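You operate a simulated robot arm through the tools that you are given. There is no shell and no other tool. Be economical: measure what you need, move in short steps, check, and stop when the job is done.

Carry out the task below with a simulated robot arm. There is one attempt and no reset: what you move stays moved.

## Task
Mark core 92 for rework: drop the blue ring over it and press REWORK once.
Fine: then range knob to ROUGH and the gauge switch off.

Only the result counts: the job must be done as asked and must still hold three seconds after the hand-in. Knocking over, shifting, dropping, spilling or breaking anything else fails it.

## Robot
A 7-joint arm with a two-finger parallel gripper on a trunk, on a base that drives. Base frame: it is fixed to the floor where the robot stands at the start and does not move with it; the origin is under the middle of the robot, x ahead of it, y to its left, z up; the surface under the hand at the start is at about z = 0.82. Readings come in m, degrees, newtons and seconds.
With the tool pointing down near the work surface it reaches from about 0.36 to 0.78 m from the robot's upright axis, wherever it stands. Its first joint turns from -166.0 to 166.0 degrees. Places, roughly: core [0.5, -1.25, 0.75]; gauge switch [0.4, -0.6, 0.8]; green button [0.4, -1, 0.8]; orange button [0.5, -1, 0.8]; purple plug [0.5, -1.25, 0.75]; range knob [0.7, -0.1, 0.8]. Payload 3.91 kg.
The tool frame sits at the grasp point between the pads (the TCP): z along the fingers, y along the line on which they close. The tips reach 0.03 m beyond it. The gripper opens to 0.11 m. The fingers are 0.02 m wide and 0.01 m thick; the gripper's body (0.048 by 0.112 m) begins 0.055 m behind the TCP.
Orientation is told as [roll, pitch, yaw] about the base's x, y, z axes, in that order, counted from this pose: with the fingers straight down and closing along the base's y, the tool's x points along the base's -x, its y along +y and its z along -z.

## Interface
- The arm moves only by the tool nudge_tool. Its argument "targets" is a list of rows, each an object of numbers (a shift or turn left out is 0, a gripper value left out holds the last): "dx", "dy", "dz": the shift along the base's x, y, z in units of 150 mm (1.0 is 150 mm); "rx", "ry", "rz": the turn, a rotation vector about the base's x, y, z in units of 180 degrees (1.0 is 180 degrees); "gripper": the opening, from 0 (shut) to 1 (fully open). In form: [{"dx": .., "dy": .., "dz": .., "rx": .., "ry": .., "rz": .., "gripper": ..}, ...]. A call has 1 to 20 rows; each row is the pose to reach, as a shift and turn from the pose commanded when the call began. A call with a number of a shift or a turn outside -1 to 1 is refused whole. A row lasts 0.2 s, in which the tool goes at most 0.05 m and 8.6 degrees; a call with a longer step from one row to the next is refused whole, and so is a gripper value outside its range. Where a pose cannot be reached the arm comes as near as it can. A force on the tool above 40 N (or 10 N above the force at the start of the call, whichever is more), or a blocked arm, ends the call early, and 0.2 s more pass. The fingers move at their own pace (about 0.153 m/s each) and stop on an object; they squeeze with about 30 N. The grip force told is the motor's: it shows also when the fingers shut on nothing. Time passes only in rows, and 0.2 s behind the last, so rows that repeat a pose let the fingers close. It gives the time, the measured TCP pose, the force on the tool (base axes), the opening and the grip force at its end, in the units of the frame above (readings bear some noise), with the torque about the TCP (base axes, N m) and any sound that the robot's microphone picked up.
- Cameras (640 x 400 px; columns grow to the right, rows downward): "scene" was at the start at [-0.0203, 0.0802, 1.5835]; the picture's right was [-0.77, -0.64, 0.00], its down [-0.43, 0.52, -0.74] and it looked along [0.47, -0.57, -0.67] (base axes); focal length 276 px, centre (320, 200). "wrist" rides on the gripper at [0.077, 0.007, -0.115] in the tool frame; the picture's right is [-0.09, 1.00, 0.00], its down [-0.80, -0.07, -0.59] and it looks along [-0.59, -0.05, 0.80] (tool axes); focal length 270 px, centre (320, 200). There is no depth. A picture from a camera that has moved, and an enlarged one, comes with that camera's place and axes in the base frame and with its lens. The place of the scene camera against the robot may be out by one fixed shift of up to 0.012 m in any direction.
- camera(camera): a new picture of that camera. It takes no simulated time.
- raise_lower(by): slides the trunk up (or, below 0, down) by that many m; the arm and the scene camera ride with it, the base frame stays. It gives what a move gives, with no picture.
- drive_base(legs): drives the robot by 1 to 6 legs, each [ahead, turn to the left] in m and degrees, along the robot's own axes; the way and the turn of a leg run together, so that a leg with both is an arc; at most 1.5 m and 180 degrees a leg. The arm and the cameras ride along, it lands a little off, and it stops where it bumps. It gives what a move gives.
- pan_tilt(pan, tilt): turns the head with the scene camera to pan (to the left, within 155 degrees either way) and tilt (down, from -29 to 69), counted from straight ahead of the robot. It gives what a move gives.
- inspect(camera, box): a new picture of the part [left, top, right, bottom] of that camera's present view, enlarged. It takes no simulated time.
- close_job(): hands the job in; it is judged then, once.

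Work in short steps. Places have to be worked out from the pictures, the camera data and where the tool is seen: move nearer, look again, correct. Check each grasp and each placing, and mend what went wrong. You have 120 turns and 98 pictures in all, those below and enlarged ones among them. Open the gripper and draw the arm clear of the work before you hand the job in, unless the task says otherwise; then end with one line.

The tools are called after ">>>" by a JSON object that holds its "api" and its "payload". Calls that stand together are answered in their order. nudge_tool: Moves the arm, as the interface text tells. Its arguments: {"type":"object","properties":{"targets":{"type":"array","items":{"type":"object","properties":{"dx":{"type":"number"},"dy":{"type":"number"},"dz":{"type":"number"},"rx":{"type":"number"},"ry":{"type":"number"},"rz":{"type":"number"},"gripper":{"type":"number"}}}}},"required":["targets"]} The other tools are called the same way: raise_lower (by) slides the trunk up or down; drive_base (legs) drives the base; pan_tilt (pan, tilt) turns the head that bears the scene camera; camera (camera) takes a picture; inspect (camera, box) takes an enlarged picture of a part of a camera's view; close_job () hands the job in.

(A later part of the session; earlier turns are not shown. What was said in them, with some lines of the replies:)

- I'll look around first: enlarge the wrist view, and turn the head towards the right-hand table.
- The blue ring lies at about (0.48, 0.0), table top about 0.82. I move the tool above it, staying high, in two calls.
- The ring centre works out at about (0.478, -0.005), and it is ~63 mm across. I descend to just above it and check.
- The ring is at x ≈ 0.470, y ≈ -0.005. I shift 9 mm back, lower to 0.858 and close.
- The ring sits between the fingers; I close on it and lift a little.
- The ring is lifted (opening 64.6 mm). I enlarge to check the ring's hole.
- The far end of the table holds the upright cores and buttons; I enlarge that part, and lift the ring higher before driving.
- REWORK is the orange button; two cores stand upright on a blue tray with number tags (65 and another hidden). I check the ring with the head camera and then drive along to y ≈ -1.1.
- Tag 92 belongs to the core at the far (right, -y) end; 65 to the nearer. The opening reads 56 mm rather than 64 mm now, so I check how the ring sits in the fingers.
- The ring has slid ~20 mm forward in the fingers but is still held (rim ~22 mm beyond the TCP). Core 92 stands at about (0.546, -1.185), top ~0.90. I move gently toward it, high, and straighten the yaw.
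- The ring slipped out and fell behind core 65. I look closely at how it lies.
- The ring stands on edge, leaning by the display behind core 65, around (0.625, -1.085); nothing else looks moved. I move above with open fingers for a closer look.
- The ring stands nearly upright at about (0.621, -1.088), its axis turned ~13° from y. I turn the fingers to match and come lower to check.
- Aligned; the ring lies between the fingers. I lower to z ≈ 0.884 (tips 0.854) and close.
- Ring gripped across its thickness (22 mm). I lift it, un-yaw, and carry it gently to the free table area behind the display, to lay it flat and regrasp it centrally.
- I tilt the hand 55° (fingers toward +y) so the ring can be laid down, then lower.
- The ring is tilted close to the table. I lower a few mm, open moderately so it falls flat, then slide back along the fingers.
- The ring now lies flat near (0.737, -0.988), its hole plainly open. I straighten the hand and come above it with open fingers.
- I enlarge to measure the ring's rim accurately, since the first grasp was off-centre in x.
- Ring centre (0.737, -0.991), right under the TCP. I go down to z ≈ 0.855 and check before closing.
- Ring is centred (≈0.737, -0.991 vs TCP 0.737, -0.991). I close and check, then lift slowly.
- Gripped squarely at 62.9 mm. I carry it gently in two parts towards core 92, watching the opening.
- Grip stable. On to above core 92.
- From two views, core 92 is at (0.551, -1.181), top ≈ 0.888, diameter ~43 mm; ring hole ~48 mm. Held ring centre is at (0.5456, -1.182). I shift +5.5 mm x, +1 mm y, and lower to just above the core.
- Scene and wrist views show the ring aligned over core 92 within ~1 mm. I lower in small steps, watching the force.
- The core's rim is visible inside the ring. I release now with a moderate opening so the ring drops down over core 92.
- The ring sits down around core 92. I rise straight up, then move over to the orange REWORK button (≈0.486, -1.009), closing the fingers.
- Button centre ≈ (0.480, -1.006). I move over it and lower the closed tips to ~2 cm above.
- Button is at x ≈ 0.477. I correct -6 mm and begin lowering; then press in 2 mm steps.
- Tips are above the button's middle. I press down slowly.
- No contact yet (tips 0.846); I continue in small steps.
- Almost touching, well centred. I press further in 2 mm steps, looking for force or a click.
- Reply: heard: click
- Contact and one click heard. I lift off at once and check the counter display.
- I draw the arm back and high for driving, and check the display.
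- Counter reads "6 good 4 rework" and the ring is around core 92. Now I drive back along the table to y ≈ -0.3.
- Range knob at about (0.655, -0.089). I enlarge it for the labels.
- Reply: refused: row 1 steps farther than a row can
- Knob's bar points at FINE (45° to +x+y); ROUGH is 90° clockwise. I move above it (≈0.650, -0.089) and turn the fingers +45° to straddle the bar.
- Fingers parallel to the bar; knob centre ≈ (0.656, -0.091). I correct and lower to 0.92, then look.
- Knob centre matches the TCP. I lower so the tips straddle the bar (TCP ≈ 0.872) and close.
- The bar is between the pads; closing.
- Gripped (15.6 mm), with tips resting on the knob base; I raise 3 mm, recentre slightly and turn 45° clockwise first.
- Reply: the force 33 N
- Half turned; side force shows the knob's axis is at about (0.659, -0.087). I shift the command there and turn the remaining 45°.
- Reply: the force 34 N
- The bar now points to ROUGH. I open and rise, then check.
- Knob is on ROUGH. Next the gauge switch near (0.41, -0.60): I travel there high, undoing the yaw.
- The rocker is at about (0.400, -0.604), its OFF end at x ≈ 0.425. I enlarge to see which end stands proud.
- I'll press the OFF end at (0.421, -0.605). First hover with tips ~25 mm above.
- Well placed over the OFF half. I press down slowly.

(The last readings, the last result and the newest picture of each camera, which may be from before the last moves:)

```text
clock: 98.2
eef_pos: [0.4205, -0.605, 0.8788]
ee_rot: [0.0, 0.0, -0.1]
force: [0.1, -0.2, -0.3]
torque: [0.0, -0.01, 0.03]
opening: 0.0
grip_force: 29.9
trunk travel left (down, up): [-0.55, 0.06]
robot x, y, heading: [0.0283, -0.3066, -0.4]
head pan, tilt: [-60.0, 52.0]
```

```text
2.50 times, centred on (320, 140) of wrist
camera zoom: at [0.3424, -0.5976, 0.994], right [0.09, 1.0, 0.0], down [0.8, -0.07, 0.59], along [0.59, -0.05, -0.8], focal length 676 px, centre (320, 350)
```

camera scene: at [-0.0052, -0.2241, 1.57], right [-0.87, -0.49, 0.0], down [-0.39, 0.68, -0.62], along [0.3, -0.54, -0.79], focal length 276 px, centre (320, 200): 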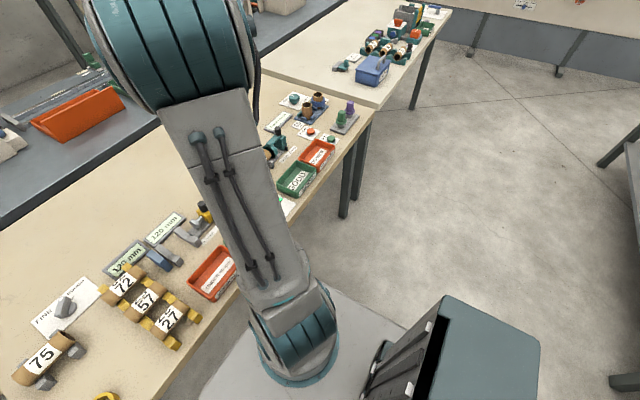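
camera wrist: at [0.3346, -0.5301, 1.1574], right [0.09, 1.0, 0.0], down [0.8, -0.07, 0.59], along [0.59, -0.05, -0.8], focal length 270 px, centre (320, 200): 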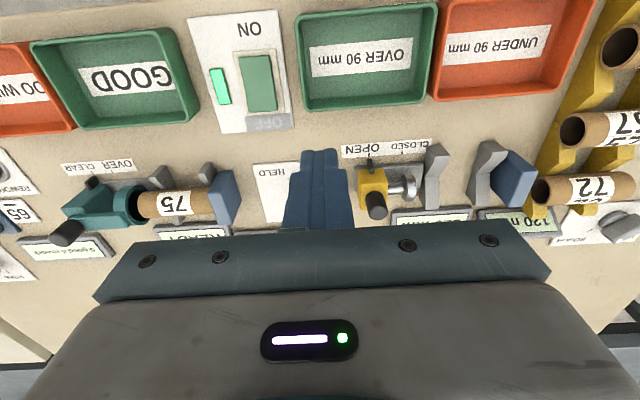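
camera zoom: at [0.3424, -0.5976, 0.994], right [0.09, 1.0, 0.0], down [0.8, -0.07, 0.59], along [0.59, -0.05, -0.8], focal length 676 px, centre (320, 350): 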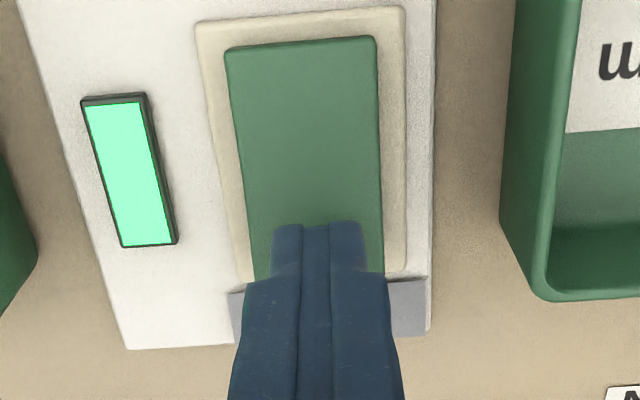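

Tips at 0.849, light still on. I continue in 2 mm steps.

>>> {"api": "nudge_tool", "payload": {"targets": [{"dz": -0.01}, {"dz": -0.02}, {"dz": -0.03}, {"dz": -0.04}]}}

```text
clock: 99.2
eef_pos: [0.4192, -0.6053, 0.873]
ee_rot: [0.0, 0.0, -0.1]
force: [1.2, 0.4, -0.5]
torque: [0.0, 0.01, 0.03]
opening: 0.0
grip_force: 29.4
trunk travel left (down, up): [-0.55, 0.06]
robot x, y, heading: [0.029, -0.3034, -0.5]
head pan, tilt: [-60.0, 52.0]
```

Still free; onward.

>>> {"api": "nudge_tool", "payload": {"targets": [{"dz": -0.01}, {"dz": -0.02}, {"dz": -0.03}, {"dz": -0.04}]}}

>>> {"api": "inspect", "payload": {"camera": "wrist", "box": [220, 60, 420, 220]}}

```text
clock: 100.2
eef_pos: [0.42, -0.6044, 0.8689]
ee_rot: [0.0, -0.1, -0.1]
force: [-0.6, -0.6, 18.7]
torque: [0.01, 0.21, 0.21]
opening: 0.0
grip_force: 29.9
trunk travel left (down, up): [-0.55, 0.06]
robot x, y, heading: [0.0343, -0.3061, -0.2]
head pan, tilt: [-60.0, 52.0]
heard: click
```

```text
2.50 times, centred on (320, 140) of wrist
camera zoom: at [0.3428, -0.5971, 0.9841], right [0.09, 1.0, 0.0], down [0.8, -0.07, 0.6], along [0.59, -0.05, -0.8], focal length 676 px, centre (320, 350)
```

zoom: 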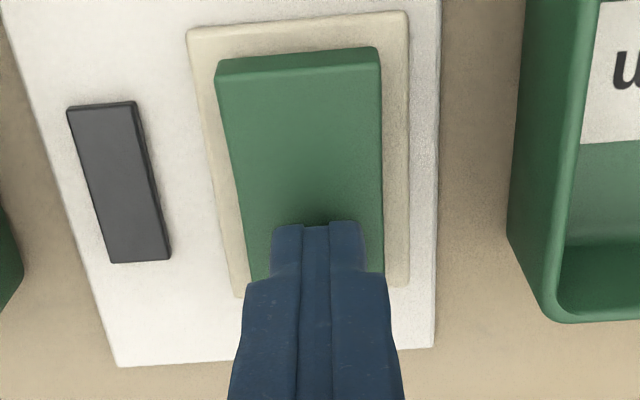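

Click heard and the light is off. I rise, open the gripper clear of the work, and check everything.

>>> {"api": "nudge_tool", "payload": {"targets": [{"dz": 0.1}, {"dz": 0.3}, {"dz": 0.6}, {"dz": 0.9}, {"dz": 0.9}]}}

>>> {"api": "nudge_tool", "payload": {"targets": [{"dz": 0.2, "dy": 0.2, "gripper": 0.8}, {"dz": 0.4, "dy": 0.4, "gripper": 0.8}, {"dz": 0.6, "dy": 0.6, "gripper": 0.8}, {"dz": 0.7, "dy": 0.8, "gripper": 0.8}, {"dz": 0.7, "dy": 0.8, "gripper": 0.8}]}}

>>> {"api": "camera", "payload": {"camera": "wrist"}}

>>> {"api": "pan_tilt", "payload": {"pan": -70, "tilt": 45}}

>>> {"api": "camera", "payload": {"camera": "scene"}}

```text
clock: 101.4
eef_pos: [0.418, -0.6041, 1.002]
ee_rot: [0.0, 0.0, -0.1]
force: [-0.7, 0.3, 1.2]
torque: [0.01, -0.01, 0.01]
opening: 0.0001
grip_force: 30.1
trunk travel left (down, up): [-0.55, 0.06]
robot x, y, heading: [0.0295, -0.3048, -0.1]
head pan, tilt: [-60.0, 52.0]
```

```text
clock: 102.6
eef_pos: [0.4199, -0.4836, 1.1083]
ee_rot: [0.0, -0.1, -0.1]
force: [-0.2, 0.4, -0.8]
torque: [0.02, 0.0, -0.02]
opening: 0.0878
grip_force: 0.1
trunk travel left (down, up): [-0.55, 0.06]
robot x, y, heading: [0.0263, -0.3092, -0.2]
head pan, tilt: [-60.0, 52.0]
```

```text
27 pictures are left
camera wrist: at [0.3428, -0.4763, 1.2242], right [0.09, 1.0, 0.0], down [0.8, -0.07, 0.59], along [0.59, -0.05, -0.8], focal length 270 px, centre (320, 200)
```

wrist: 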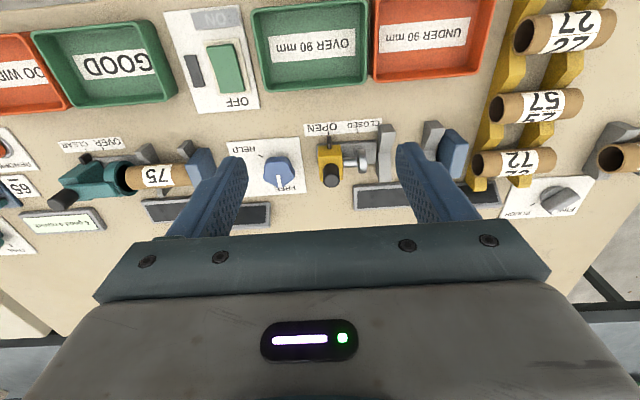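

```text
clock: 103.3
eef_pos: [0.4202, -0.4836, 1.1094]
ee_rot: [0.0, 0.0, -0.2]
force: [-0.4, -0.5, -0.1]
torque: [0.03, 0.0, 0.01]
opening: 0.0879
grip_force: 0.0
trunk travel left (down, up): [-0.55, 0.06]
robot x, y, heading: [0.0279, -0.3047, -0.3]
head pan, tilt: [-70.0, 45.0]
```

```text
26 pictures are left
camera scene: at [-0.015, -0.2354, 1.5795], right [-0.94, -0.34, 0.0], down [-0.24, 0.67, -0.71], along [0.24, -0.67, -0.71], focal length 276 px, centre (320, 200)
```

scene: 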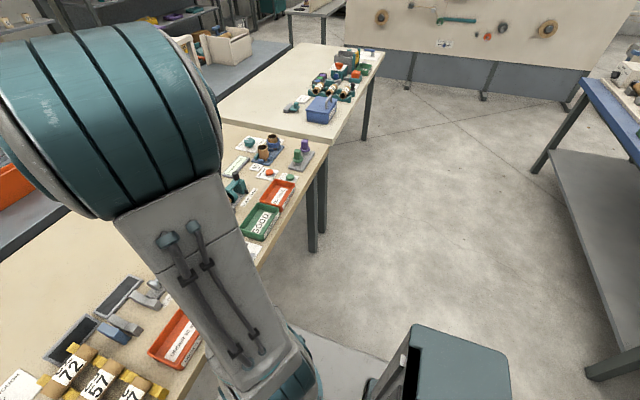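

Gauges are dark, switch shows OFF. A last enlarged check of the knob and of core 92.

>>> {"api": "inspect", "payload": {"camera": "wrist", "box": [480, 150, 620, 240]}}

>>> {"api": "inspect", "payload": {"camera": "scene", "box": [220, 120, 330, 200]}}

```text
4.44 times, centred on (550, 195) of wrist
camera zoom: at [0.3428, -0.4765, 1.2241], right [0.09, 1.0, 0.0], down [0.8, -0.07, 0.59], along [0.59, -0.05, -0.8], focal length 1201 px, centre (-702, 222)
```

zoom: 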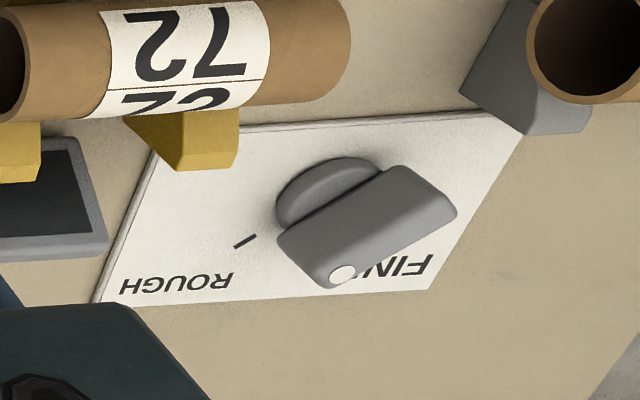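

```text
5.00 times, centred on (275, 160) of scene
camera zoom: at [-0.015, -0.2354, 1.5795], right [-0.94, -0.34, 0.0], down [-0.24, 0.67, -0.71], along [0.24, -0.67, -0.71], focal length 1380 px, centre (545, 400)
```

zoom: 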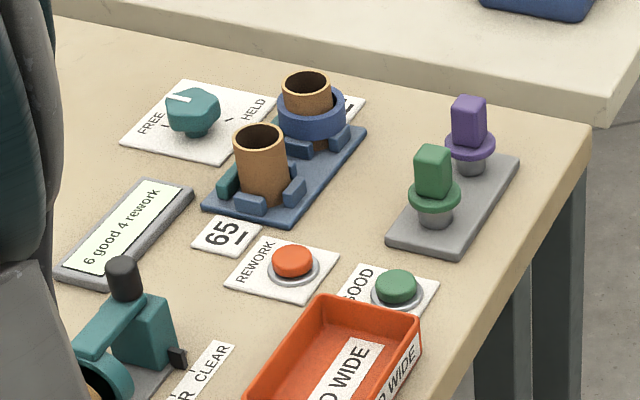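

All as asked: the ring is around core 92, the counter went up by one, the knob bar is parallel to the ROUGH mark, and the gauge is off. The arm is clear and the gripper open, so I hand in.

>>> {"api": "close_job", "payload": {}}

```text
The job is handed in.
```

I put the blue ring over core 92, pressed REWORK once (counter now reads 6 good, 4 rework), turned the range knob to ROUGH and switched the gauge off; the ring slipped and fell onto the table once on the way, and I saw nothing else disturbed.
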